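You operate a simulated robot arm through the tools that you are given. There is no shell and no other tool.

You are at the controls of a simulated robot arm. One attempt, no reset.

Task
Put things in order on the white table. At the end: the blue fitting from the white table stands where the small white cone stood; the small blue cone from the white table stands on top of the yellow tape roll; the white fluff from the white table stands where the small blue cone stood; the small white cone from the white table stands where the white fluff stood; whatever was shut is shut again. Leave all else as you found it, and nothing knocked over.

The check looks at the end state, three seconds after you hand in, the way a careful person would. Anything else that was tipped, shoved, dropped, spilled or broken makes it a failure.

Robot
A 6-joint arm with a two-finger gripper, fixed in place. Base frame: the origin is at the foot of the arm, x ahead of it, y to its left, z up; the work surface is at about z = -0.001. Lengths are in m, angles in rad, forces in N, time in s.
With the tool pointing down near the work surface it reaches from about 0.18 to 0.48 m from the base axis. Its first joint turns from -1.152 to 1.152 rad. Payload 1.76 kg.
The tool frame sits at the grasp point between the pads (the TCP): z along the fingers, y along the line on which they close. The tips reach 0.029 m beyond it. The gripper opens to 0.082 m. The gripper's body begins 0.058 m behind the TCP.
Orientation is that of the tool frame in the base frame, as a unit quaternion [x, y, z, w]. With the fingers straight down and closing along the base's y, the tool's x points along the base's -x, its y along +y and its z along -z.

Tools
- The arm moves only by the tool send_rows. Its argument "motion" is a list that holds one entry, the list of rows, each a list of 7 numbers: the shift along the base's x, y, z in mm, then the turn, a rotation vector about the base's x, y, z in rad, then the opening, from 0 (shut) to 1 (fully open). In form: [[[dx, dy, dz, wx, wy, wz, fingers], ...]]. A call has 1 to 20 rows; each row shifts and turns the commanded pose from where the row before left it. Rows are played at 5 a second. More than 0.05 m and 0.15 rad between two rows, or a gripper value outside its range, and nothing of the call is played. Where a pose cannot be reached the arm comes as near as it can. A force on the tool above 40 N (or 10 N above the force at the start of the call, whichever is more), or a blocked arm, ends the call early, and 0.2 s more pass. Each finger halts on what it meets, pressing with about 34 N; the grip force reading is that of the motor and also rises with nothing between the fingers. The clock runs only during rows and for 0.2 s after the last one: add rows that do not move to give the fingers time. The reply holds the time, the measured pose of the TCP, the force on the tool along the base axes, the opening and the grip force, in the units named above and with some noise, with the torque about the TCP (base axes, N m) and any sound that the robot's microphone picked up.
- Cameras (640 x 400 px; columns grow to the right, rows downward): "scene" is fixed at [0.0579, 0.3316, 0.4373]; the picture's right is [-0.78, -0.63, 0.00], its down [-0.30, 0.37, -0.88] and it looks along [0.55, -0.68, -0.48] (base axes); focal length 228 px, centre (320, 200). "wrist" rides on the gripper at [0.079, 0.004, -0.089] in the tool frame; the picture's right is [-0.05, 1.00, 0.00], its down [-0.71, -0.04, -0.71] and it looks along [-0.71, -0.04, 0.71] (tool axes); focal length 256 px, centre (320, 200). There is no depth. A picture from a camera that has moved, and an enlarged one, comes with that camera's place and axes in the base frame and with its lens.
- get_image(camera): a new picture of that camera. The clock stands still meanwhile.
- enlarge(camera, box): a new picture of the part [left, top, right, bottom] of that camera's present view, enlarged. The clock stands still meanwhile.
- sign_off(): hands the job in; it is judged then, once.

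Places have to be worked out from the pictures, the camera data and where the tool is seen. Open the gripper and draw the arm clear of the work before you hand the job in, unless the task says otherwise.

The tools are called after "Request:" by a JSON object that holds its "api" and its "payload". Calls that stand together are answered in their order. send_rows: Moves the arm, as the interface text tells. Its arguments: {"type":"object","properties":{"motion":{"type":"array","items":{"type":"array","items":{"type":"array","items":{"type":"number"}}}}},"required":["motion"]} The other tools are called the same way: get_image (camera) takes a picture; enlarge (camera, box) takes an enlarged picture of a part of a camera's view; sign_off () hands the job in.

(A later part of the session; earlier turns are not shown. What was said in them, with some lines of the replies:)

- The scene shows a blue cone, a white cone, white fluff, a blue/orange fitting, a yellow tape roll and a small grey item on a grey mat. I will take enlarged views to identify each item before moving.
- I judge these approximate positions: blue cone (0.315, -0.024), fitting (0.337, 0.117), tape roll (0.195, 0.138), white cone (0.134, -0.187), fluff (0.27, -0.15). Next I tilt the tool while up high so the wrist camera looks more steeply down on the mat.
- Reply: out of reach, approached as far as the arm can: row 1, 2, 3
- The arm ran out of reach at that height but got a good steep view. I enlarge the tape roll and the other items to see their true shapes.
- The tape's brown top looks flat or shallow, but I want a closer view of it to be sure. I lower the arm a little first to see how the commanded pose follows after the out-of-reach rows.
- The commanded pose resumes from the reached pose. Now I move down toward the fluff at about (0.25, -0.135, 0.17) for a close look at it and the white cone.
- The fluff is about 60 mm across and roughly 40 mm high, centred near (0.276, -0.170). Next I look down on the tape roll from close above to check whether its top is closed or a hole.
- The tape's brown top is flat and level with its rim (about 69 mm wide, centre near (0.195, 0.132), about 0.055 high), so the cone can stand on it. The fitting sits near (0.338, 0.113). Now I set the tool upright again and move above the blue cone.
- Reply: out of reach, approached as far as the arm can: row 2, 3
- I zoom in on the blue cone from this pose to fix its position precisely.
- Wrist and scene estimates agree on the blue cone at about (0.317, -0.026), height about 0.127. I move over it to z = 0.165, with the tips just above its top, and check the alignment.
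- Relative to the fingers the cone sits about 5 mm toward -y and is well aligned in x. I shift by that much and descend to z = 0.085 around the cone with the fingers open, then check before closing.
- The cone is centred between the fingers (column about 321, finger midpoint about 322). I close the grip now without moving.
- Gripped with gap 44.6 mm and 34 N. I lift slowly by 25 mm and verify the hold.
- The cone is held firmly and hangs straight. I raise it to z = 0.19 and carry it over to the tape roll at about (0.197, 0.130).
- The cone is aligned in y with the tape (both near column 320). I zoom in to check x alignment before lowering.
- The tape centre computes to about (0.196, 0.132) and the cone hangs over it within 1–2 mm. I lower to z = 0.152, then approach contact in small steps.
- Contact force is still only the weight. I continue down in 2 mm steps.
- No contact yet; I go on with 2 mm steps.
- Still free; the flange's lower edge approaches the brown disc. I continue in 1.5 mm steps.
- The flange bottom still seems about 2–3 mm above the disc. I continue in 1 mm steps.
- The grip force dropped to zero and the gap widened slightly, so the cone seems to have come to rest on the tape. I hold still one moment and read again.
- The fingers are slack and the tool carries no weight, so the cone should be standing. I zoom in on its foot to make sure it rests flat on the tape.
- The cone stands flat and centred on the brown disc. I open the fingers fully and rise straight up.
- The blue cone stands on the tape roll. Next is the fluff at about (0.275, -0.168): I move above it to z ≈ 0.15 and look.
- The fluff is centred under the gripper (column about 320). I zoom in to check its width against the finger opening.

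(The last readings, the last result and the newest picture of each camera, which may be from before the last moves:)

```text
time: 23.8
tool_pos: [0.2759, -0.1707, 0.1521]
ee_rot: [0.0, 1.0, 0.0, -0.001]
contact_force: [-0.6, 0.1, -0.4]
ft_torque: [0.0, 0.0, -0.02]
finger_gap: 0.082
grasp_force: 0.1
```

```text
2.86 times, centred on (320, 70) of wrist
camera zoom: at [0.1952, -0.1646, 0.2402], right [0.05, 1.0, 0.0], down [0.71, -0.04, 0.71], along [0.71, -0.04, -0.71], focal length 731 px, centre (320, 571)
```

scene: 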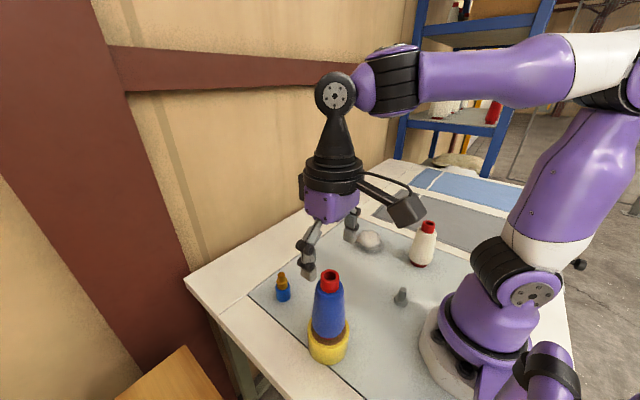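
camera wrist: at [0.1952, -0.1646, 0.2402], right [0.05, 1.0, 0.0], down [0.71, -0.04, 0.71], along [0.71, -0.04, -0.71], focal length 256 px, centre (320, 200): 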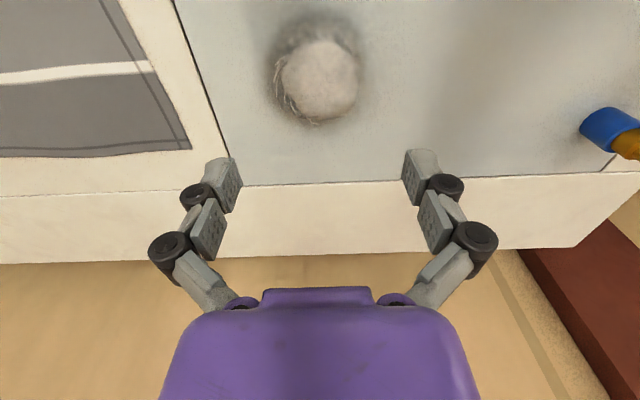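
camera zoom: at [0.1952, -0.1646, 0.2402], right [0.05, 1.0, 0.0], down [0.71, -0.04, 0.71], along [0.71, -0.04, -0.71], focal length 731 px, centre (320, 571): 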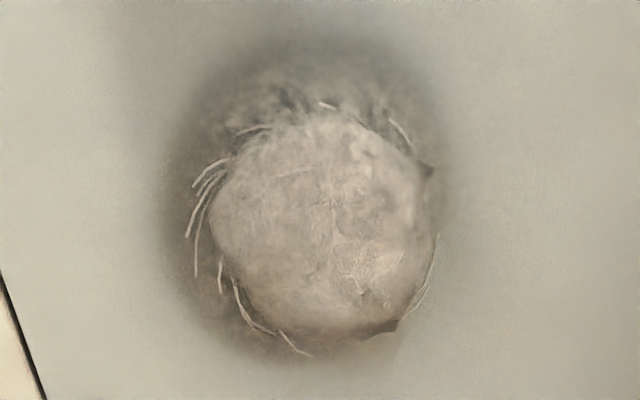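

The fluff is about 62 mm wide, so each finger has about 10 mm clearance. I descend around it to z ≈ 0.037 with the fingers fully open.

Request:
{"api": "send_rows", "payload": {"motion": [[[0, 0, -30, 0, 0, 0, 1], [0, 0, -30, 0, 0, 0, 1], [0, 0, -30, 0, 0, 0, 1], [0, 0, -15, 0, 0, 0, 1], [0, 0, -10, 0, 0, 0, 1], [0, 0, 0, 0, 0, 0, 1]]]}}

Request:
{"api": "get_image", "payload": {"camera": "wrist"}}

Request:
{"api": "enlarge", "payload": {"camera": "scene", "box": [310, 180, 440, 290]}}

```text
time: 25.2
tool_pos: [0.2754, -0.171, 0.0362]
ee_rot: [0.001, 1.0, -0.001, 0.0]
contact_force: [-0.6, -0.1, -0.5]
ft_torque: [-0.02, -0.01, -0.03]
finger_gap: 0.082
grasp_force: 0.1
```

```text
taken
camera wrist: at [0.1954, -0.164, 0.125], right [0.05, 1.0, 0.0], down [0.71, -0.04, 0.71], along [0.71, -0.04, -0.71], focal length 256 px, centre (320, 200)
```

wrist: 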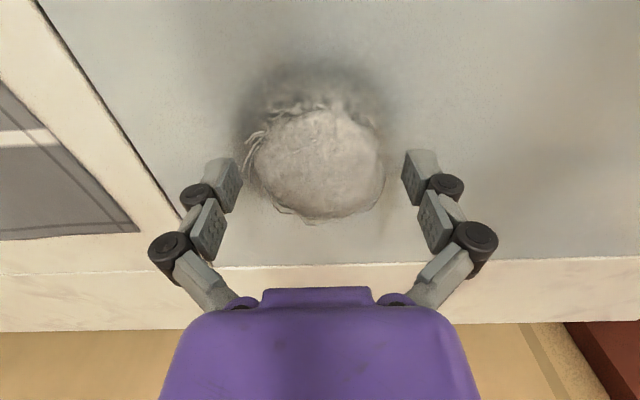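

```text
3.64 times, centred on (375, 235) of scene
camera zoom: at [0.0579, 0.3316, 0.4373], right [-0.78, -0.63, 0.0], down [-0.3, 0.37, -0.88], along [0.55, -0.68, -0.48], focal length 830 px, centre (120, 73)
```

zoom: 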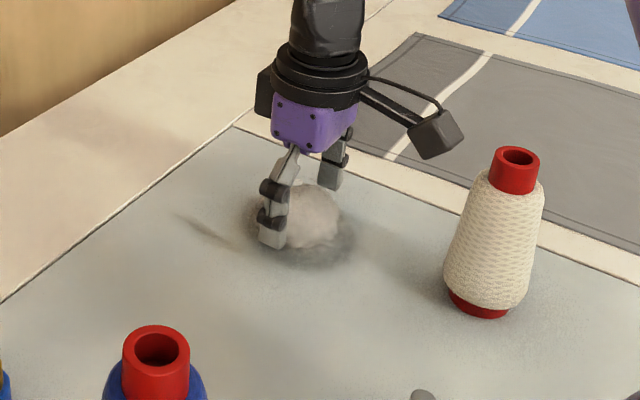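

The fluff is centred between the pads. I close gently toward 49 mm so it is not crushed in case it is soft.

Request:
{"api": "send_rows", "payload": {"motion": [[[0, 0, 0, 0, 0, 0, 0.8], [0, 0, 0, 0, 0, 0, 0.65], [0, 0, 0, 0, 0, 0, 0.6], [0, 0, 0, 0, 0, 0, 0.6]]]}}

Request:
{"api": "get_image", "payload": {"camera": "wrist"}}

```text
time: 26.2
tool_pos: [0.2757, -0.1698, 0.036]
ee_rot: [0.001, 1.0, -0.001, 0.001]
contact_force: [-1.4, 0.8, 12.4]
ft_torque: [0.01, -0.02, 0.02]
finger_gap: 0.0571
grasp_force: 33.7
```

```text
taken
camera wrist: at [0.1956, -0.1642, 0.1255], right [0.05, 1.0, 0.0], down [0.7, -0.04, 0.71], along [0.71, -0.04, -0.71], focal length 256 px, centre (320, 200)
```

wrist: 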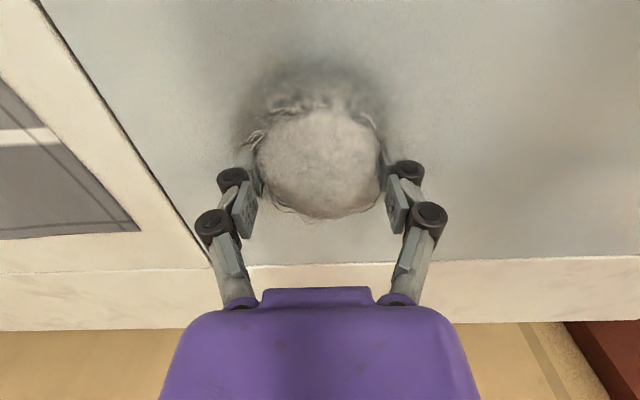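

Gripped at 57 mm with 34 N. I lift 12 mm and check that it holds.

Request:
{"api": "send_rows", "payload": {"motion": [[[0, 0, 4, 0, 0, 0, 0.6], [0, 0, 8, 0, 0, 0, 0.6], [0, 0, 0, 0, 0, 0, 0.6]]]}}

Request:
{"api": "get_image", "payload": {"camera": "wrist"}}

Request:
{"api": "enlarge", "payload": {"camera": "scene", "box": [310, 180, 440, 290]}}

```text
time: 27.0
tool_pos: [0.2762, -0.1714, 0.0483]
ee_rot: [0.001, 1.0, 0.0, 0.0]
contact_force: [-0.2, -0.1, 0.3]
ft_torque: [-0.01, 0.03, -0.01]
finger_gap: 0.0563
grasp_force: 34.0
```

```text
taken
camera wrist: at [0.1954, -0.164, 0.1374], right [0.05, 1.0, 0.0], down [0.71, -0.04, 0.71], along [0.71, -0.04, -0.71], focal length 256 px, centre (320, 200)
```

wrist: 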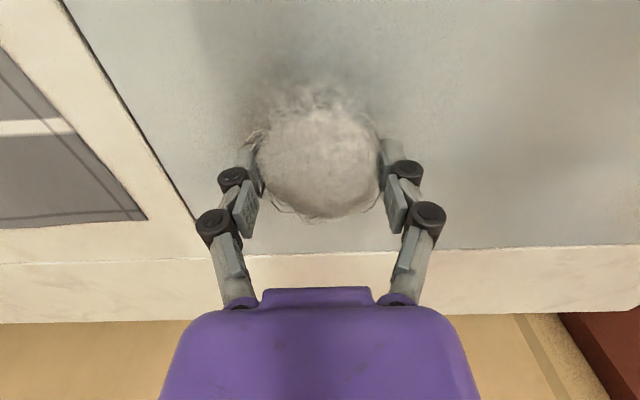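

```text
3.64 times, centred on (375, 235) of scene
camera zoom: at [0.0579, 0.3316, 0.4373], right [-0.78, -0.63, 0.0], down [-0.3, 0.37, -0.88], along [0.55, -0.68, -0.48], focal length 830 px, centre (120, 73)
```

zoom: 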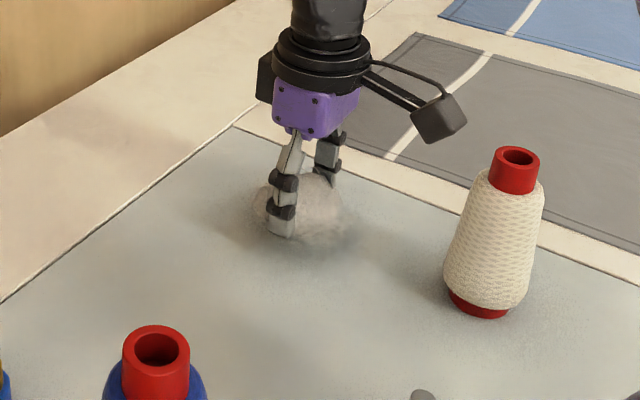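

The fluff is held. I carry it swiftly to the blue cone's old spot (tool (0.3176, -0.0308)) and lower it close to the table.

Request:
{"api": "send_rows", "payload": {"motion": [[[0, 0, 20, 0, 0, 0, 0.6], [10, 35, 0, 0, 0, 0, 0.6], [11, 35, 0, 0, 0, 0, 0.6], [10, 35, 0, 0, 0, 0, 0.6], [11, 35, 0, 0, 0, 0, 0.6], [0, 0, 0, 0, 0, 0, 0.6], [0, 0, -15, 0, 0, 0, 0.6], [0, 0, -10, 0, 0, 0, 0.6], [0, 0, -4, 0, 0, 0, 0.6], [0, 0, 0, 0, 0, 0, 0.6]]]}}

Request:
{"api": "enlarge", "payload": {"camera": "scene", "box": [270, 190, 400, 300]}}

Request:
{"api": "get_image", "payload": {"camera": "wrist"}}

```text
time: 29.2
tool_pos: [0.3185, -0.0302, 0.0387]
ee_rot: [0.001, 1.0, 0.0, -0.001]
contact_force: [-0.5, 0.7, -0.2]
ft_torque: [0.01, 0.0, 0.0]
finger_gap: 0.0552
grasp_force: 34.2
```

```text
3.64 times, centred on (335, 245) of scene
camera zoom: at [0.0579, 0.3316, 0.4373], right [-0.78, -0.63, 0.0], down [-0.3, 0.37, -0.88], along [0.55, -0.68, -0.48], focal length 830 px, centre (266, 36)
```

zoom: 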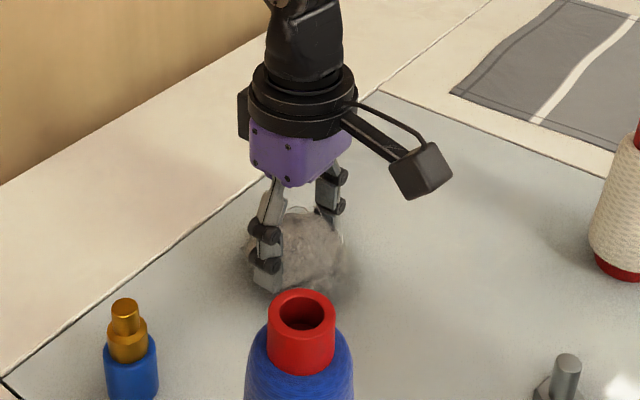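

```text
taken
camera wrist: at [0.2373, -0.0244, 0.1279], right [0.05, 1.0, 0.0], down [0.71, -0.04, 0.71], along [0.71, -0.04, -0.71], focal length 256 px, centre (320, 200)
```

wrist: 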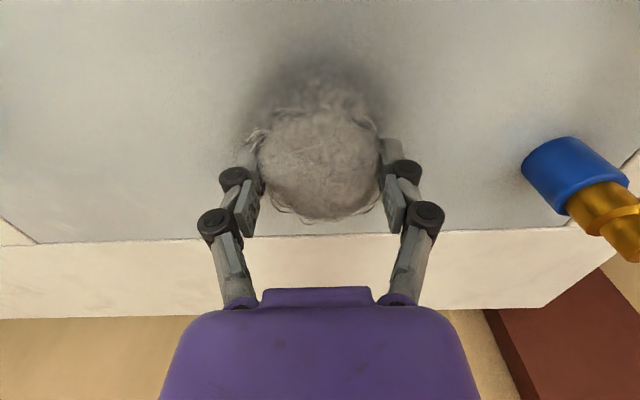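

The gap is creeping slightly (55.2 mm), so I finish promptly: lower the last 3 mm in 1 mm rows and read the force.

Request:
{"api": "send_rows", "payload": {"motion": [[[0, 0, -1, 0, 0, 0, 0.6], [0, 0, -1, 0, 0, 0, 0.6], [0, 0, -1, 0, 0, 0, 0.6]]]}}

```text
time: 30.0
tool_pos: [0.3186, -0.0305, 0.0363]
ee_rot: [0.0, 1.0, 0.0, -0.001]
contact_force: [-1.7, 0.4, 2.2]
ft_torque: [0.0, 0.01, 0.03]
finger_gap: 0.0548
grasp_force: 33.8
```

The tool now feels about 2 N upward, so the fluff touches the table. I open the fingers slowly, then fully.

Request:
{"api": "send_rows", "payload": {"motion": [[[0, 0, 0, 0, 0, 0, 0.7], [0, 0, 0, 0, 0, 0, 0.8], [0, 0, 0, 0, 0, 0, 1], [0, 0, 0, 0, 0, 0, 1]]]}}

Request:
{"api": "get_image", "payload": {"camera": "wrist"}}

```text
time: 31.0
tool_pos: [0.3184, -0.0307, 0.0354]
ee_rot: [0.002, 1.0, 0.0, 0.0]
contact_force: [0.7, -0.8, -0.1]
ft_torque: [-0.01, -0.02, -0.01]
finger_gap: 0.0819
grasp_force: 0.0
```

```text
taken
camera wrist: at [0.2375, -0.0245, 0.1253], right [0.05, 1.0, 0.0], down [0.71, -0.04, 0.71], along [0.71, -0.04, -0.71], focal length 256 px, centre (320, 200)
```

wrist: 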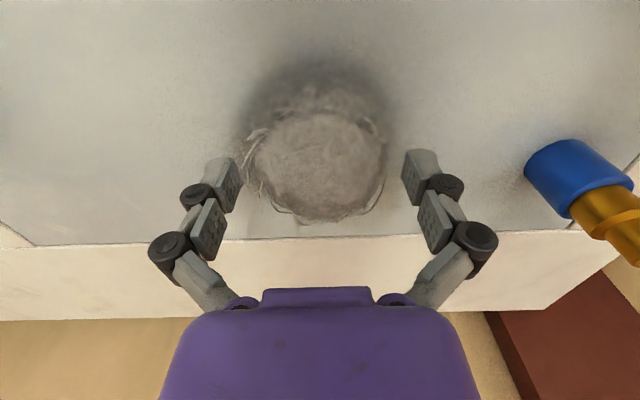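

The fluff stands centred on the blue cone's old spot. I rise straight up and travel above the white cone at about (0.140, -0.185).

Request:
{"api": "send_rows", "payload": {"motion": [[[0, 0, 25, 0, 0, 0, 1], [0, 0, 45, 0, 0, 0, 1], [0, 0, 48, 0, 0, 0, 1], [0, 0, 47, 0, 0, 0, 1], [-29, -26, 0, 0, 0, 0, 1], [-30, -26, 0, 0, 0, 0, 1], [-30, -26, 0, 0, 0, 0, 1], [-30, -26, 0, 0, 0, 0, 1], [-30, -26, 0, 0, 0, 0, 1], [-29, -25, 0, 0, 0, 0, 1], [0, 0, 0, 0, 0, 0, 1]]]}}

Request:
{"api": "get_image", "payload": {"camera": "wrist"}}

Request:
{"api": "get_image", "payload": {"camera": "scene"}}

```text
time: 33.4
tool_pos: [0.1397, -0.185, 0.2018]
ee_rot: [0.0, 1.0, 0.0, -0.001]
contact_force: [-0.7, 0.3, -0.4]
ft_torque: [0.0, 0.0, -0.01]
finger_gap: 0.0821
grasp_force: 0.0
```

```text
taken
camera wrist: at [0.0588, -0.1789, 0.2914], right [0.05, 1.0, 0.0], down [0.71, -0.04, 0.71], along [0.71, -0.04, -0.71], focal length 256 px, centre (320, 200)
```

wrist: 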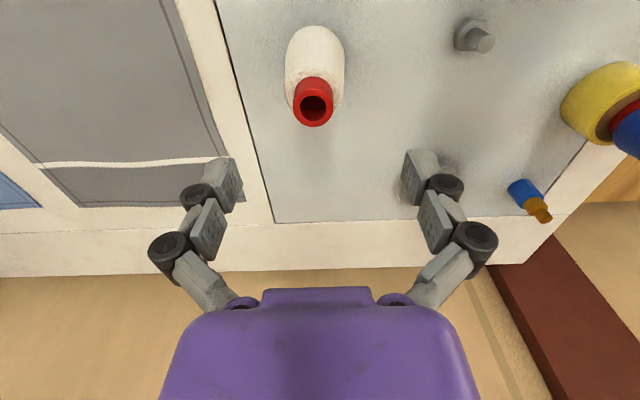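

```text
taken
```

scene: 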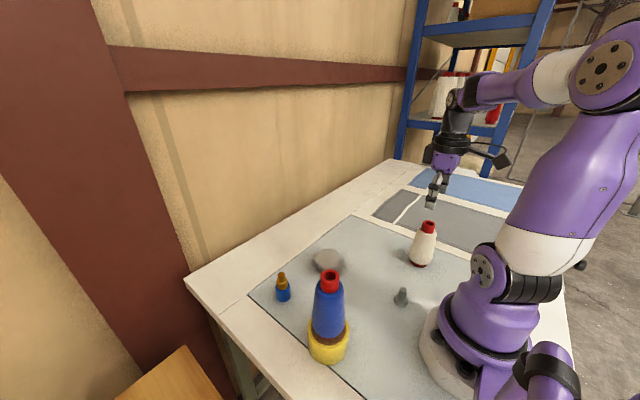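

The white cone shows slightly left of the finger midline; I zoom to get the exact offset.

Request:
{"api": "enlarge", "payload": {"camera": "wrist", "box": [265, 10, 365, 140]}}

```text
3.08 times, centred on (315, 75) of wrist
camera zoom: at [0.0588, -0.1789, 0.2914], right [0.05, 1.0, 0.0], down [0.71, -0.04, 0.71], along [0.71, -0.04, -0.71], focal length 788 px, centre (335, 585)
```

zoom: 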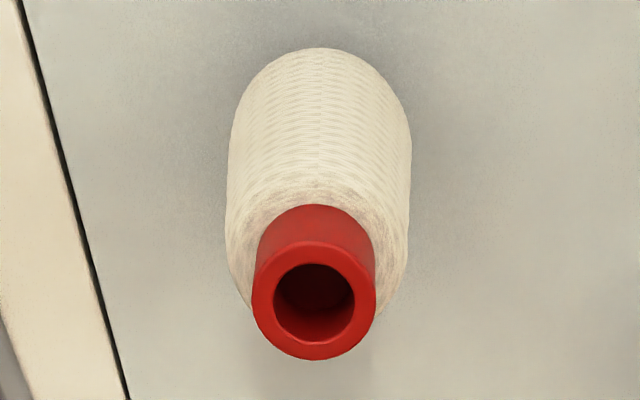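

The cone is 5 mm toward -y and 2 mm toward -x from the finger centre. I correct and descend around it to z ≈ 0.088 with open fingers.

Request:
{"api": "send_rows", "payload": {"motion": [[[-2, -5, 0, 0, 0, 0, 1], [0, 0, -25, 0, 0, 0, 1], [0, 0, -25, 0, 0, 0, 1], [0, 0, -25, 0, 0, 0, 1], [0, 0, -25, 0, 0, 0, 1], [0, 0, -14, 0, 0, 0, 1], [0, 0, 0, 0, 0, 0, 1]]]}}

Request:
{"api": "get_image", "payload": {"camera": "wrist"}}

Request:
{"api": "enlarge", "payload": {"camera": "scene", "box": [340, 160, 560, 300]}}

```text
time: 35.0
tool_pos: [0.1386, -0.1912, 0.0869]
ee_rot: [0.001, 1.0, 0.0, 0.0]
contact_force: [-0.3, 0.5, 0.2]
ft_torque: [0.01, 0.0, 0.01]
finger_gap: 0.0818
grasp_force: 0.0
```

```text
taken
camera wrist: at [0.0583, -0.1842, 0.1765], right [0.05, 1.0, 0.0], down [0.71, -0.04, 0.71], along [0.71, -0.04, -0.71], focal length 256 px, centre (320, 200)
```

wrist: 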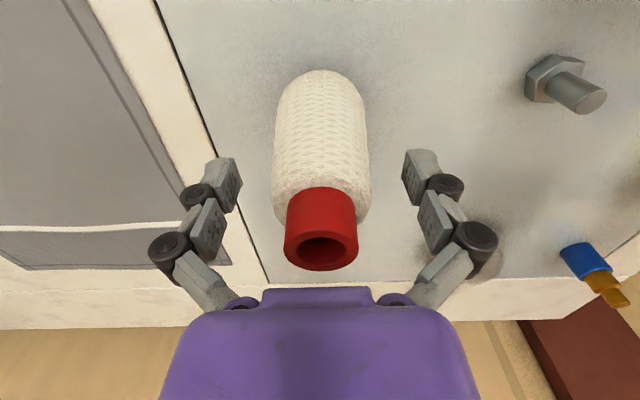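

```text
2.86 times, centred on (450, 230) of scene
camera zoom: at [0.0579, 0.3316, 0.4373], right [-0.78, -0.63, 0.0], down [-0.3, 0.37, -0.88], along [0.55, -0.68, -0.48], focal length 652 px, centre (-51, 114)
```

zoom: 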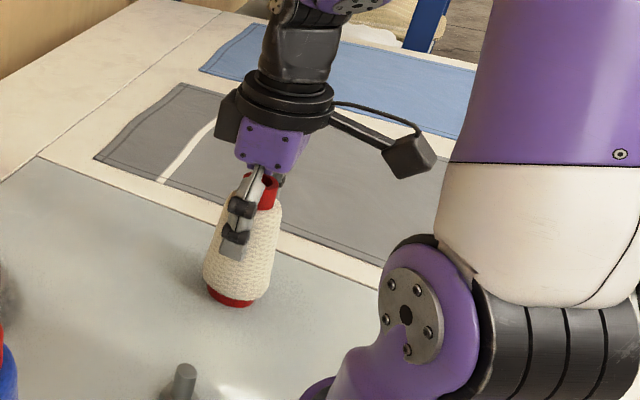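

The white cone is centred between the fingers. I close the grip.

Request:
{"api": "send_rows", "payload": {"motion": [[[0, 0, 0, 0, 0, 0, 0.8], [0, 0, 0, 0, 0, 0, 0.6], [0, 0, 0, 0, 0, 0, 0.3], [0, 0, 0, 0, 0, 0, 0.3]]]}}

Request:
{"api": "get_image", "payload": {"camera": "wrist"}}

```text
time: 36.0
tool_pos: [0.1393, -0.1915, 0.0882]
ee_rot: [0.0, 1.0, -0.002, 0.001]
contact_force: [0.7, 2.5, 10.8]
ft_torque: [0.13, 0.02, -0.01]
finger_gap: 0.0449
grasp_force: 33.8
```

```text
taken
camera wrist: at [0.0584, -0.1843, 0.1769], right [0.05, 1.0, 0.0], down [0.71, -0.04, 0.71], along [0.71, -0.04, -0.71], focal length 256 px, centre (320, 200)
```

wrist: 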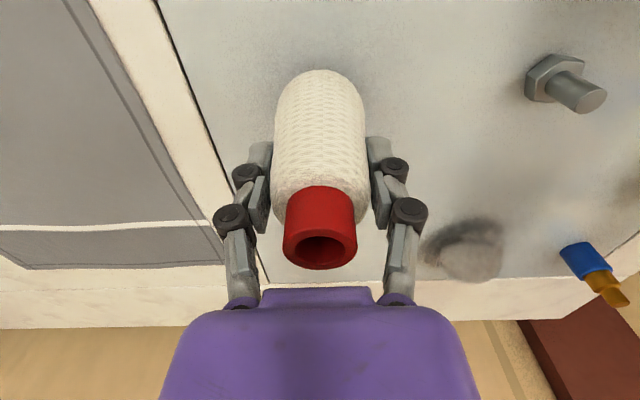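

Gripped at 44.9 mm. I lift and carry it to the fluff's old spot (shift +137, +20 mm) and lower to about 3 mm above the table.

Request:
{"api": "send_rows", "payload": {"motion": [[[0, 0, 5, 0, 0, 0, 0.3], [0, 0, 15, 0, 0, 0, 0.3], [0, 0, 20, 0, 0, 0, 0.3], [0, 0, 20, 0, 0, 0, 0.3], [34, 5, 0, 0, 0, 0, 0.3], [34, 5, 0, 0, 0, 0, 0.3], [34, 5, 0, 0, 0, 0, 0.3], [35, 5, 0, 0, 0, 0, 0.3], [0, 0, 0, 0, 0, 0, 0.3], [0, 0, -25, 0, 0, 0, 0.3], [0, 0, -25, 0, 0, 0, 0.3], [0, 0, -7, 0, 0, 0, 0.3], [0, 0, 0, 0, 0, 0, 0.3]]]}}

Request:
{"api": "get_image", "payload": {"camera": "wrist"}}

Request:
{"api": "enlarge", "payload": {"camera": "scene", "box": [310, 180, 440, 290]}}

```text
time: 38.8
tool_pos: [0.2766, -0.1707, 0.0887]
ee_rot: [0.001, 1.0, 0.0, 0.001]
contact_force: [-0.5, 0.0, -1.9]
ft_torque: [0.04, 0.0, -0.01]
finger_gap: 0.0449
grasp_force: 33.8
```

```text
taken
camera wrist: at [0.1944, -0.164, 0.179], right [0.05, 1.0, 0.0], down [0.71, -0.04, 0.71], along [0.71, -0.04, -0.71], focal length 256 px, centre (320, 200)
```

wrist: 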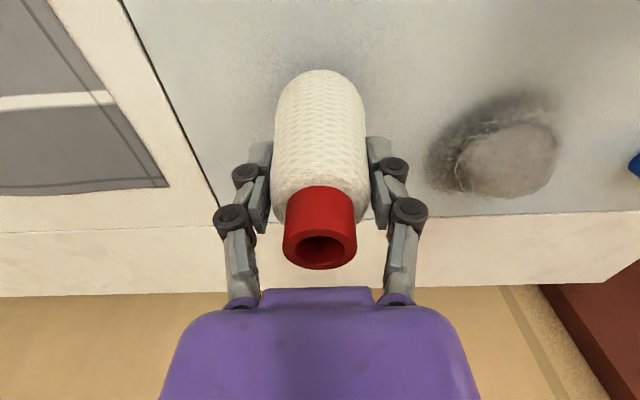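

```text
3.64 times, centred on (375, 235) of scene
camera zoom: at [0.0579, 0.3316, 0.4373], right [-0.78, -0.63, 0.0], down [-0.3, 0.37, -0.88], along [0.55, -0.68, -0.48], focal length 830 px, centre (120, 73)
```

zoom: 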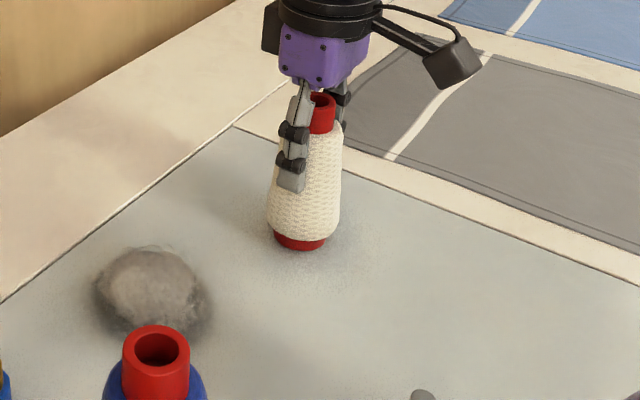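

Position matches the fluff's old spot within 1 mm; about 2 mm remain to the table. I lower the last bit in 1 mm rows.

Request:
{"api": "send_rows", "payload": {"motion": [[[1, 0, -1, 0, 0, 0, 0.3], [0, 0, -1, 0, 0, 0, 0.3], [0, 0, -0.5, 0, 0, 0, 0.3]]]}}

```text
time: 39.6
tool_pos: [0.2769, -0.1704, 0.088]
ee_rot: [0.0, 1.0, -0.001, 0.001]
contact_force: [-0.4, 1.6, 7.7]
ft_torque: [0.05, 0.12, 0.01]
finger_gap: 0.0449
grasp_force: 34.4
```

The table carries the cone (+7.7 N). I open the fingers, hold a moment and rise straight up.

Request:
{"api": "send_rows", "payload": {"motion": [[[0, 0, 0, 0, 0, 0, 0.58], [0, 0, 0, 0, 0, 0, 0.7], [0, 0, 0, 0, 0, 0, 1], [0, 0, 0, 0, 0, 0, 1], [0, 0, 20, 0, 0, 0, 1], [0, 0, 35, 0, 0, 0, 1], [0, 0, 35, 0, 0, 0, 1], [0, 0, 20, 0, 0, 0, 1], [0, 0, 0, 0, 0, 0, 1]]]}}

Request:
{"api": "get_image", "payload": {"camera": "wrist"}}

Request:
{"api": "enlarge", "payload": {"camera": "scene", "box": [240, 190, 460, 370]}}

```text
time: 41.6
tool_pos: [0.2769, -0.1712, 0.1993]
ee_rot: [0.001, 1.0, -0.001, 0.001]
contact_force: [0.4, 0.4, 0.7]
ft_torque: [-0.02, -0.02, 0.02]
finger_gap: 0.0818
grasp_force: 0.1
```

```text
taken
camera wrist: at [0.1954, -0.1646, 0.2877], right [0.05, 1.0, 0.0], down [0.71, -0.04, 0.71], along [0.71, -0.04, -0.71], focal length 256 px, centre (320, 200)
```

wrist: 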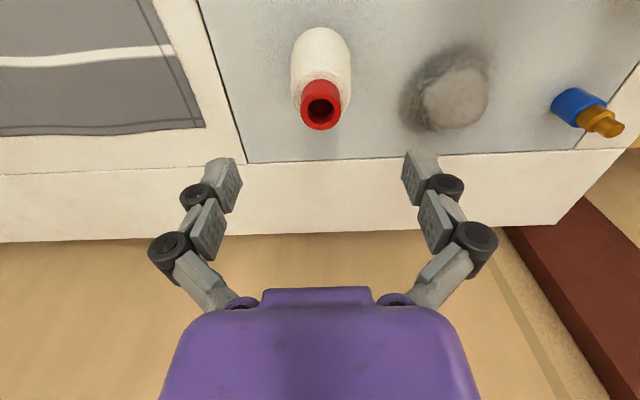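

```text
2.22 times, centred on (350, 280) of scene
camera zoom: at [0.0579, 0.3316, 0.4373], right [-0.78, -0.63, 0.0], down [-0.3, 0.37, -0.88], along [0.55, -0.68, -0.48], focal length 507 px, centre (253, 22)
```

zoom: 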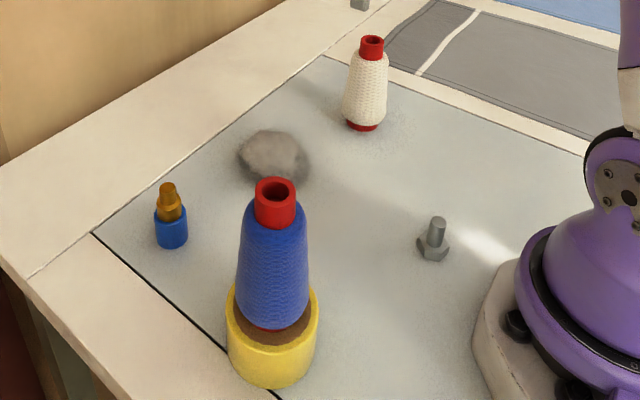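

White cone stands in the fluff's old place. For the fitting I must keep the camera arm away from the blue cone on the tape, so I turn the tool by +0.8 rad on the way to about (0.341, 0.111) at z = 0.2.

Request:
{"api": "send_rows", "payload": {"motion": [[[8, 35, 0, 0, 0, 0.1, 1], [8, 35, 0, 0, 0, 0.1, 1], [8, 35, 0, 0, 0, 0.1, 1], [8, 35, 0, 0, 0, 0.1, 1], [8, 35, 0, 0, 0, 0.1, 1], [8, 35, 0, 0, 0, 0.1, 1], [8, 35, 0, 0, 0, 0.1, 1], [8, 36, 0, 0, 0, 0.1, 1], [0, 0, 0, 0, 0, 0, 1]]]}}

Request:
{"api": "get_image", "payload": {"camera": "wrist"}}

Request:
{"api": "get_image", "payload": {"camera": "scene"}}

```text
time: 43.6
tool_pos: [0.3404, 0.1103, 0.198]
ee_rot: [-0.389, 0.921, 0.001, 0.0]
contact_force: [-0.1, 0.1, 0.0]
ft_torque: [0.01, 0.02, -0.01]
finger_gap: 0.0821
grasp_force: 0.1
```

```text
taken
camera wrist: at [0.2808, 0.0584, 0.2866], right [-0.68, 0.73, 0.0], down [0.52, 0.48, 0.71], along [0.52, 0.48, -0.71], focal length 256 px, centre (320, 200)
```

wrist: 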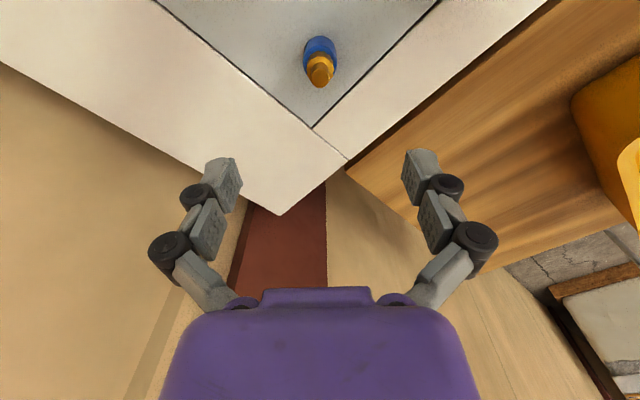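

```text
taken
```

scene: 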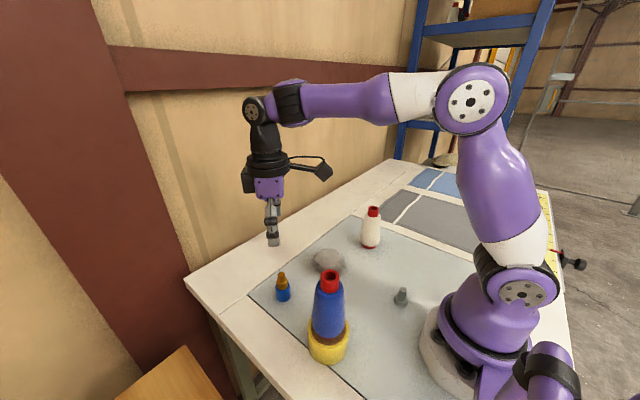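

The fitting lies near the image's midline. I zoom in on it for an exact offset.

Request:
{"api": "enlarge", "payload": {"camera": "wrist", "box": [280, 20, 360, 100]}}

```text
5.00 times, centred on (320, 60) of wrist
camera zoom: at [0.2808, 0.0584, 0.2866], right [-0.68, 0.73, 0.0], down [0.52, 0.48, 0.71], along [0.52, 0.48, -0.71], focal length 1280 px, centre (320, 900)
```

zoom: 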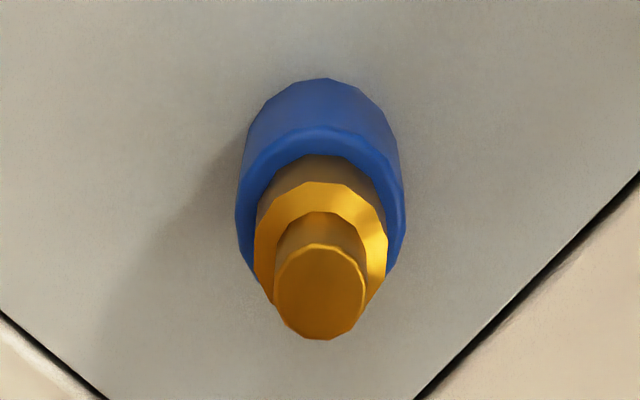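

The fitting is aligned within 1 mm of the grasp centre. I descend with open fingers to z ≈ 0.038 and check clearances.

Request:
{"api": "send_rows", "payload": {"motion": [[[0, 0, -40, 0, 0, 0, 1], [0, 0, -40, 0, 0, 0, 1], [0, 0, -40, 0, 0, 0, 1], [0, 0, -25, 0, 0, 0, 1], [0, 0, -15, 0, 0, 0, 1], [0, 0, 0, 0, 0, 0, 1]]]}}

Request:
{"api": "get_image", "payload": {"camera": "wrist"}}

Request:
{"api": "get_image", "payload": {"camera": "scene"}}

```text
time: 45.0
tool_pos: [0.3399, 0.11, 0.036]
ee_rot: [-0.39, 0.921, 0.001, -0.001]
contact_force: [-0.2, 0.6, -0.4]
ft_torque: [0.02, -0.01, 0.02]
finger_gap: 0.0822
grasp_force: 0.0
```

```text
taken
camera wrist: at [0.2804, 0.058, 0.1264], right [-0.68, 0.73, 0.0], down [0.52, 0.48, 0.71], along [0.52, 0.48, -0.71], focal length 256 px, centre (320, 200)
```

wrist: 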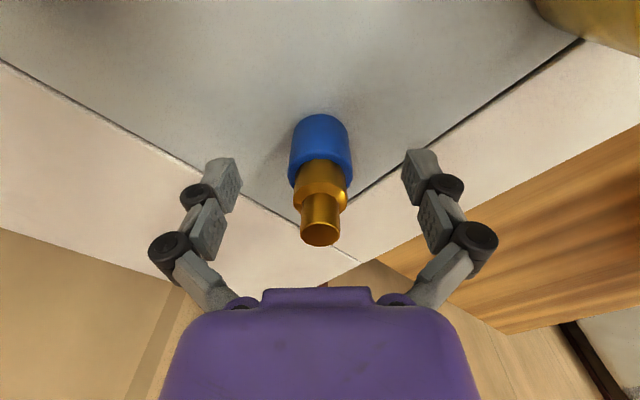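

```text
taken
```

scene: 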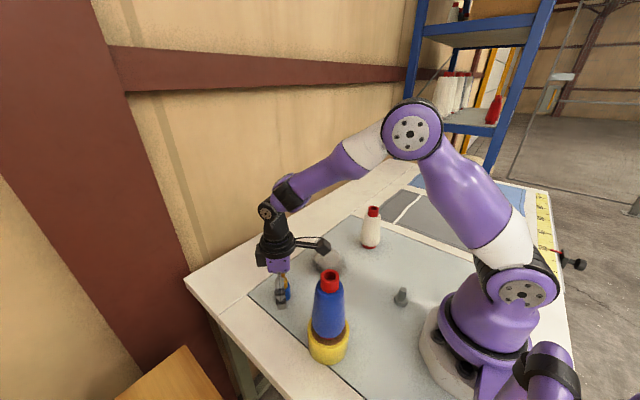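

The fitting stands centred between the pads. I close the grip now.

Request:
{"api": "send_rows", "payload": {"motion": [[[0, 0, 0, 0, 0, 0, 0.6], [0, 0, 0, 0, 0, 0, 0.4], [0, 0, 0, 0, 0, 0, 0.2], [0, 0, 0, 0, 0, 0, 0.2]]]}}

Request:
{"api": "get_image", "payload": {"camera": "wrist"}}

```text
time: 46.0
tool_pos: [0.3401, 0.1094, 0.0387]
ee_rot: [-0.39, 0.921, 0.0, 0.002]
contact_force: [-0.1, 0.2, 5.1]
ft_torque: [-0.01, 0.05, 0.03]
finger_gap: 0.0304
grasp_force: 33.8
```

```text
taken
camera wrist: at [0.2805, 0.0581, 0.1268], right [-0.68, 0.73, 0.0], down [0.52, 0.48, 0.71], along [0.52, 0.48, -0.71], focal length 256 px, centre (320, 200)
```

wrist: 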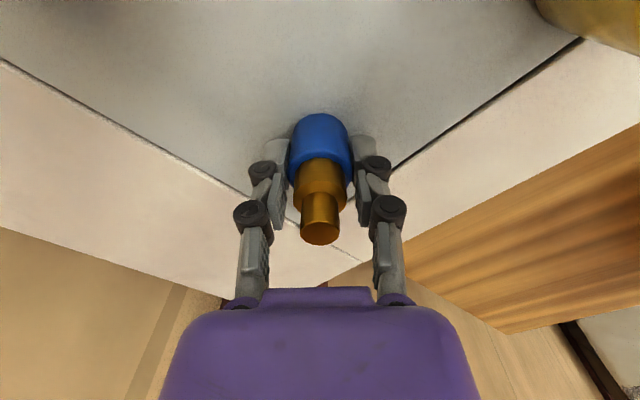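

Gripped at 30.4 mm. I lift to z ≈ 0.14 and carry the fitting to the white cone's old spot while turning the tool back.

Request:
{"api": "send_rows", "payload": {"motion": [[[0, 0, 6, 0, 0, 0, 0.2], [0, 0, 20, 0, 0, 0, 0.2], [0, 0, 38, 0, 0, 0, 0.2], [0, 0, 40, 0, 0, 0, 0.2], [-20, -30, 0, 0, 0, -0.08, 0.2], [-20, -30, 0, 0, 0, -0.08, 0.2], [-20, -30, 0, 0, 0, -0.08, 0.2], [-20, -30, 0, 0, 0, -0.08, 0.2], [-20, -30, 0, 0, 0, -0.08, 0.2], [-20, -30, 0, 0, 0, -0.08, 0.2], [-20, -30, 0, 0, 0, -0.08, 0.2], [-20, -30, 0, 0, 0, -0.08, 0.2], [-20, -30, 0, 0, 0, -0.08, 0.2], [-21, -31, 0, 0, 0, -0.08, 0.2], [0, 0, 0, 0, 0, 0, 0.2]]]}}

Request:
{"api": "get_image", "payload": {"camera": "wrist"}}

Request:
{"api": "get_image", "payload": {"camera": "scene"}}

```text
time: 49.2
tool_pos: [0.1376, -0.1913, 0.141]
ee_rot: [0.001, 1.0, 0.0, 0.0]
contact_force: [-0.3, -1.1, 0.1]
ft_torque: [-0.02, 0.0, -0.03]
finger_gap: 0.0302
grasp_force: 33.6
```

```text
taken
camera wrist: at [0.058, -0.1851, 0.2306], right [0.05, 1.0, 0.0], down [0.71, -0.04, 0.71], along [0.71, -0.04, -0.71], focal length 256 px, centre (320, 200)
```

wrist: 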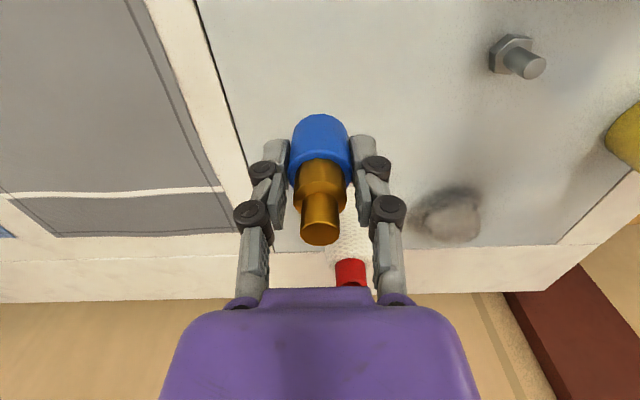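

```text
taken
```

scene: 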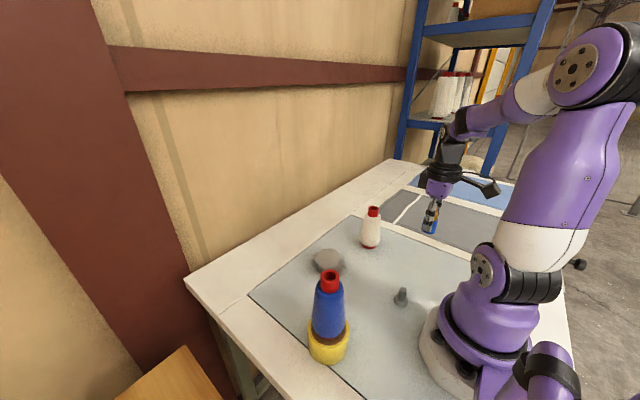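

Fitting is held and over the right spot within 1 mm. I lower it 99 mm, leaving about 4 mm.

Request:
{"api": "send_rows", "payload": {"motion": [[[0.5, 0.8, -35, 0, 0, 0, 0.2], [0, 0, -35, 0, 0, 0, 0.2], [0, 0, -20, 0, 0, 0, 0.2], [0, 0, -9, 0, 0, 0, 0.2], [0, 0, 0, 0, 0, 0, 0.2]]]}}

Request:
{"api": "get_image", "payload": {"camera": "wrist"}}

```text
time: 50.4
tool_pos: [0.1401, -0.1897, 0.0416]
ee_rot: [0.0, 1.0, 0.0, 0.0]
contact_force: [-0.1, -0.6, -0.6]
ft_torque: [-0.02, 0.02, -0.01]
finger_gap: 0.0304
grasp_force: 33.8
```

```text
taken
camera wrist: at [0.0587, -0.1833, 0.1308], right [0.05, 1.0, 0.0], down [0.71, -0.04, 0.71], along [0.71, -0.04, -0.71], focal length 256 px, centre (320, 200)
```

wrist: 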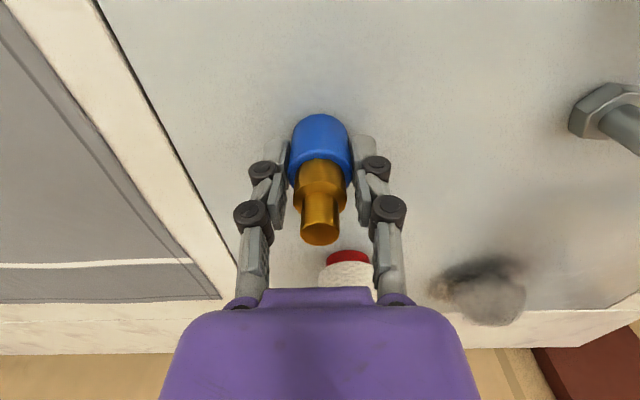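

About 4 mm above the table and 1 mm off in y. I correct and lower in small rows until contact.

Request:
{"api": "send_rows", "payload": {"motion": [[[0, -1, -2, 0, 0, 0, 0.2], [0, 0, -1, 0, 0, 0, 0.2], [0, 0, -1, 0, 0, 0, 0.2]]]}}

```text
time: 51.2
tool_pos: [0.1394, -0.1906, 0.039]
ee_rot: [0.0, 1.0, -0.001, 0.0]
contact_force: [0.7, 0.2, -1.7]
ft_torque: [0.0, 0.01, 0.04]
finger_gap: 0.0304
grasp_force: 33.9
```

Not yet in contact. One more millimetre down.

Request:
{"api": "send_rows", "payload": {"motion": [[[0, 0, -1, 0, 0, 0, 0.2], [0, 0, 0, 0, 0, 0, 0.2]]]}}

Request:
{"api": "enlarge", "payload": {"camera": "scene", "box": [390, 200, 470, 280]}}

```text
time: 51.8
tool_pos: [0.1403, -0.1903, 0.0369]
ee_rot: [-0.001, 1.0, -0.001, -0.001]
contact_force: [-1.8, 1.7, 10.8]
ft_torque: [0.07, 0.06, 0.04]
finger_gap: 0.0304
grasp_force: 34.3
```

```text
5.00 times, centred on (430, 240) of scene
camera zoom: at [0.0579, 0.3316, 0.4373], right [-0.78, -0.63, 0.0], down [-0.3, 0.37, -0.88], along [0.55, -0.68, -0.48], focal length 1142 px, centre (-230, 0)
```

zoom: 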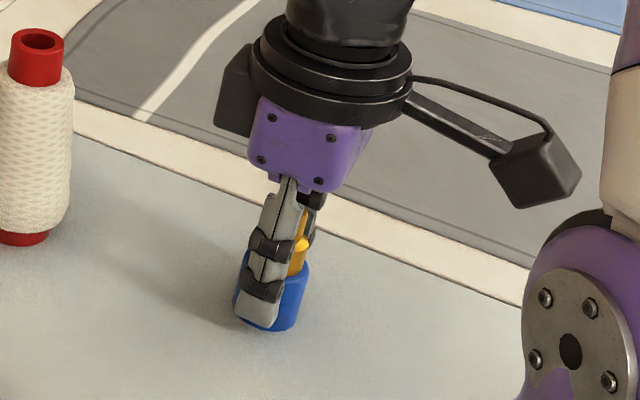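

The table pushes back with about 11 N, so the fitting is down and upright. I open the fingers, wait, and rise straight up.

Request:
{"api": "send_rows", "payload": {"motion": [[[0, 0, 0, 0, 0, 0, 0.42], [0, 0, 0, 0, 0, 0, 0.6], [0, 0, 0, 0, 0, 0, 1], [0, 0, 0, 0, 0, 0, 1], [0, 0, 20, 0, 0, 0, 1], [0, 0, 40, 0, 0, 0, 1], [0, 0, 45, 0, 0, 0, 1], [0, 0, 45, 0, 0, 0, 1], [0, 0, 0, 0, 0, 0, 1]]]}}

Request:
{"api": "get_image", "payload": {"camera": "wrist"}}

Request:
{"api": "get_image", "payload": {"camera": "scene"}}

```text
time: 53.8
tool_pos: [0.1388, -0.1902, 0.1868]
ee_rot: [0.0, 1.0, -0.001, 0.0]
contact_force: [-0.7, -0.3, -0.3]
ft_torque: [-0.01, -0.01, 0.02]
finger_gap: 0.0819
grasp_force: 0.0
```

```text
taken
camera wrist: at [0.0586, -0.1842, 0.2759], right [0.05, 1.0, 0.0], down [0.71, -0.04, 0.71], along [0.71, -0.04, -0.71], focal length 256 px, centre (320, 200)
```

wrist: 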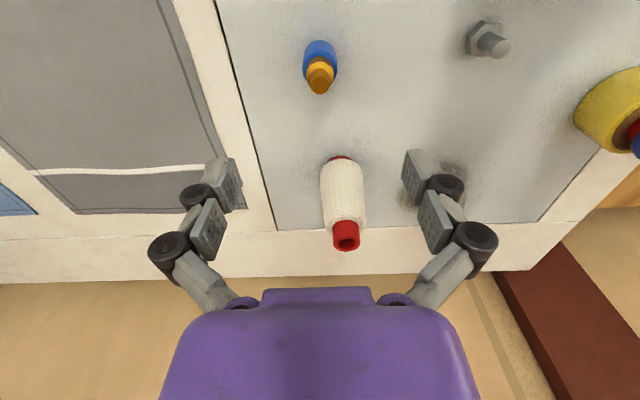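

```text
taken
```

scene: 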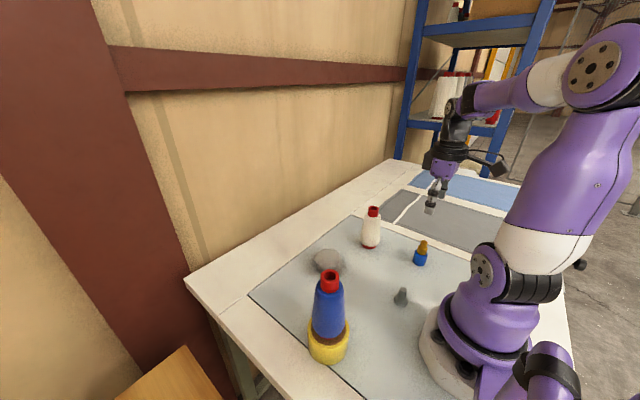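

All four items are placed and upright. I draw the arm back up to about its starting pose, clear of everything.

Request:
{"api": "send_rows", "payload": {"motion": [[[0, 0, 35, 0, 0, 0, 1], [15, 20, 30, 0, 0, 0, 1], [20, 26, 25, 0, 0, 0, 1], [20, 26, 25, 0, 0, 0, 1], [20, 26, 20, 0, 0, 0, 1], [20, 26, 10, 0, 0, 0, 1], [0, 0, 0, 0, 0, 0, 1], [0, 0, 0, 0, 0, 0, 1]]]}}

Request:
{"api": "enlarge", "payload": {"camera": "scene", "box": [240, 190, 460, 370]}}

Request:
{"api": "get_image", "payload": {"camera": "wrist"}}

Request:
{"api": "get_image", "payload": {"camera": "scene"}}

```text
time: 55.6
tool_pos: [0.2343, -0.0666, 0.3324]
ee_rot: [0.001, 1.0, -0.001, 0.0]
contact_force: [-0.4, 0.1, -0.2]
ft_torque: [0.02, -0.04, -0.02]
finger_gap: 0.0823
grasp_force: 0.0
```

```text
2.22 times, centred on (350, 280) of scene
camera zoom: at [0.0579, 0.3316, 0.4373], right [-0.78, -0.63, 0.0], down [-0.3, 0.37, -0.88], along [0.55, -0.68, -0.48], focal length 507 px, centre (253, 22)
```

zoom: 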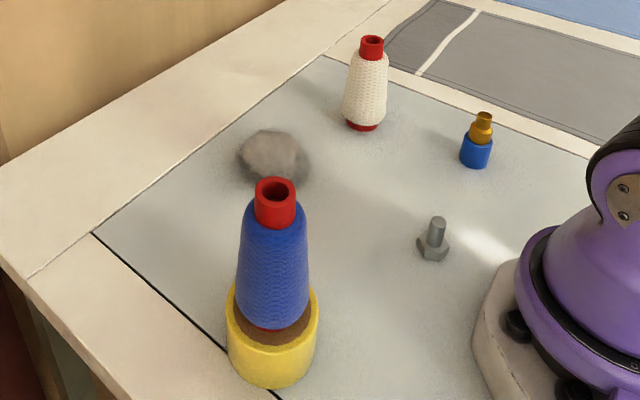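

```text
taken
camera wrist: at [0.1534, -0.0604, 0.4216], right [0.05, 1.0, 0.0], down [0.71, -0.04, 0.71], along [0.71, -0.04, -0.71], focal length 256 px, centre (320, 200)
```

wrist: 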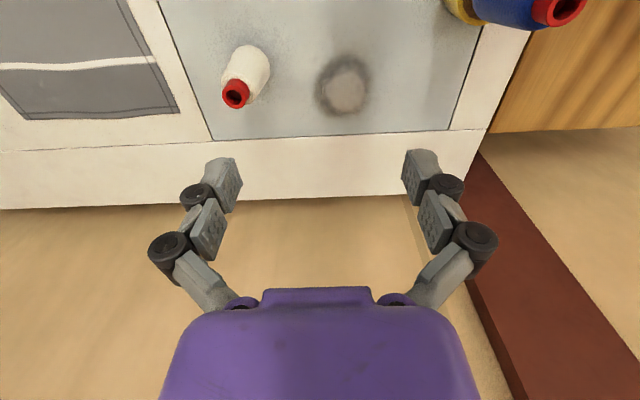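

```text
taken
```

scene: 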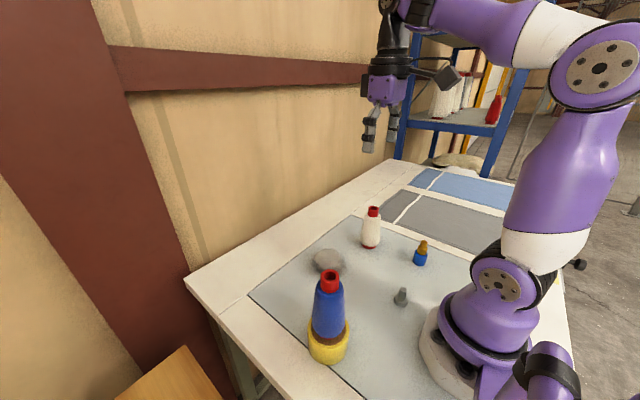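

The final pictures show:
- the blue cone upright on the tape roll
- the fluff where the blue cone stood
- the white cone where the fluff stood
- the fitting where the white cone stood

The bolt and tape roll are where they were. I saw nothing that needed shutting. The gripper is open and clear, so I hand in.

Request:
{"api": "sign_off", "payload": {}}

```text
The job is handed in.
```

The table is rearranged as asked, and I've handed the job in. I don't have the check's result yet.

- **Blue cone:** stands on top of the yellow tape roll, upright and centred.
- **White fluff:** stands where the blue cone stood.
- **White cone:** stands where the fluff stood.
- **Blue fitting:** stands where the white cone stood.

By the tool and camera readings, the three table placements are within about 1–2 mm of the old spots. The bolt and the tape roll look unmoved in the final pictures, nothing is knocked over, and I saw nothing that had been shut.

While I was setting the blue cone on the tape, the gripper lost its grip force before I told it to open. By then the cone was within a couple of millimetres of the tape, and it settled flat. I kept the later carries short as a precaution.

The gripper is open and the arm is back near its starting pose.
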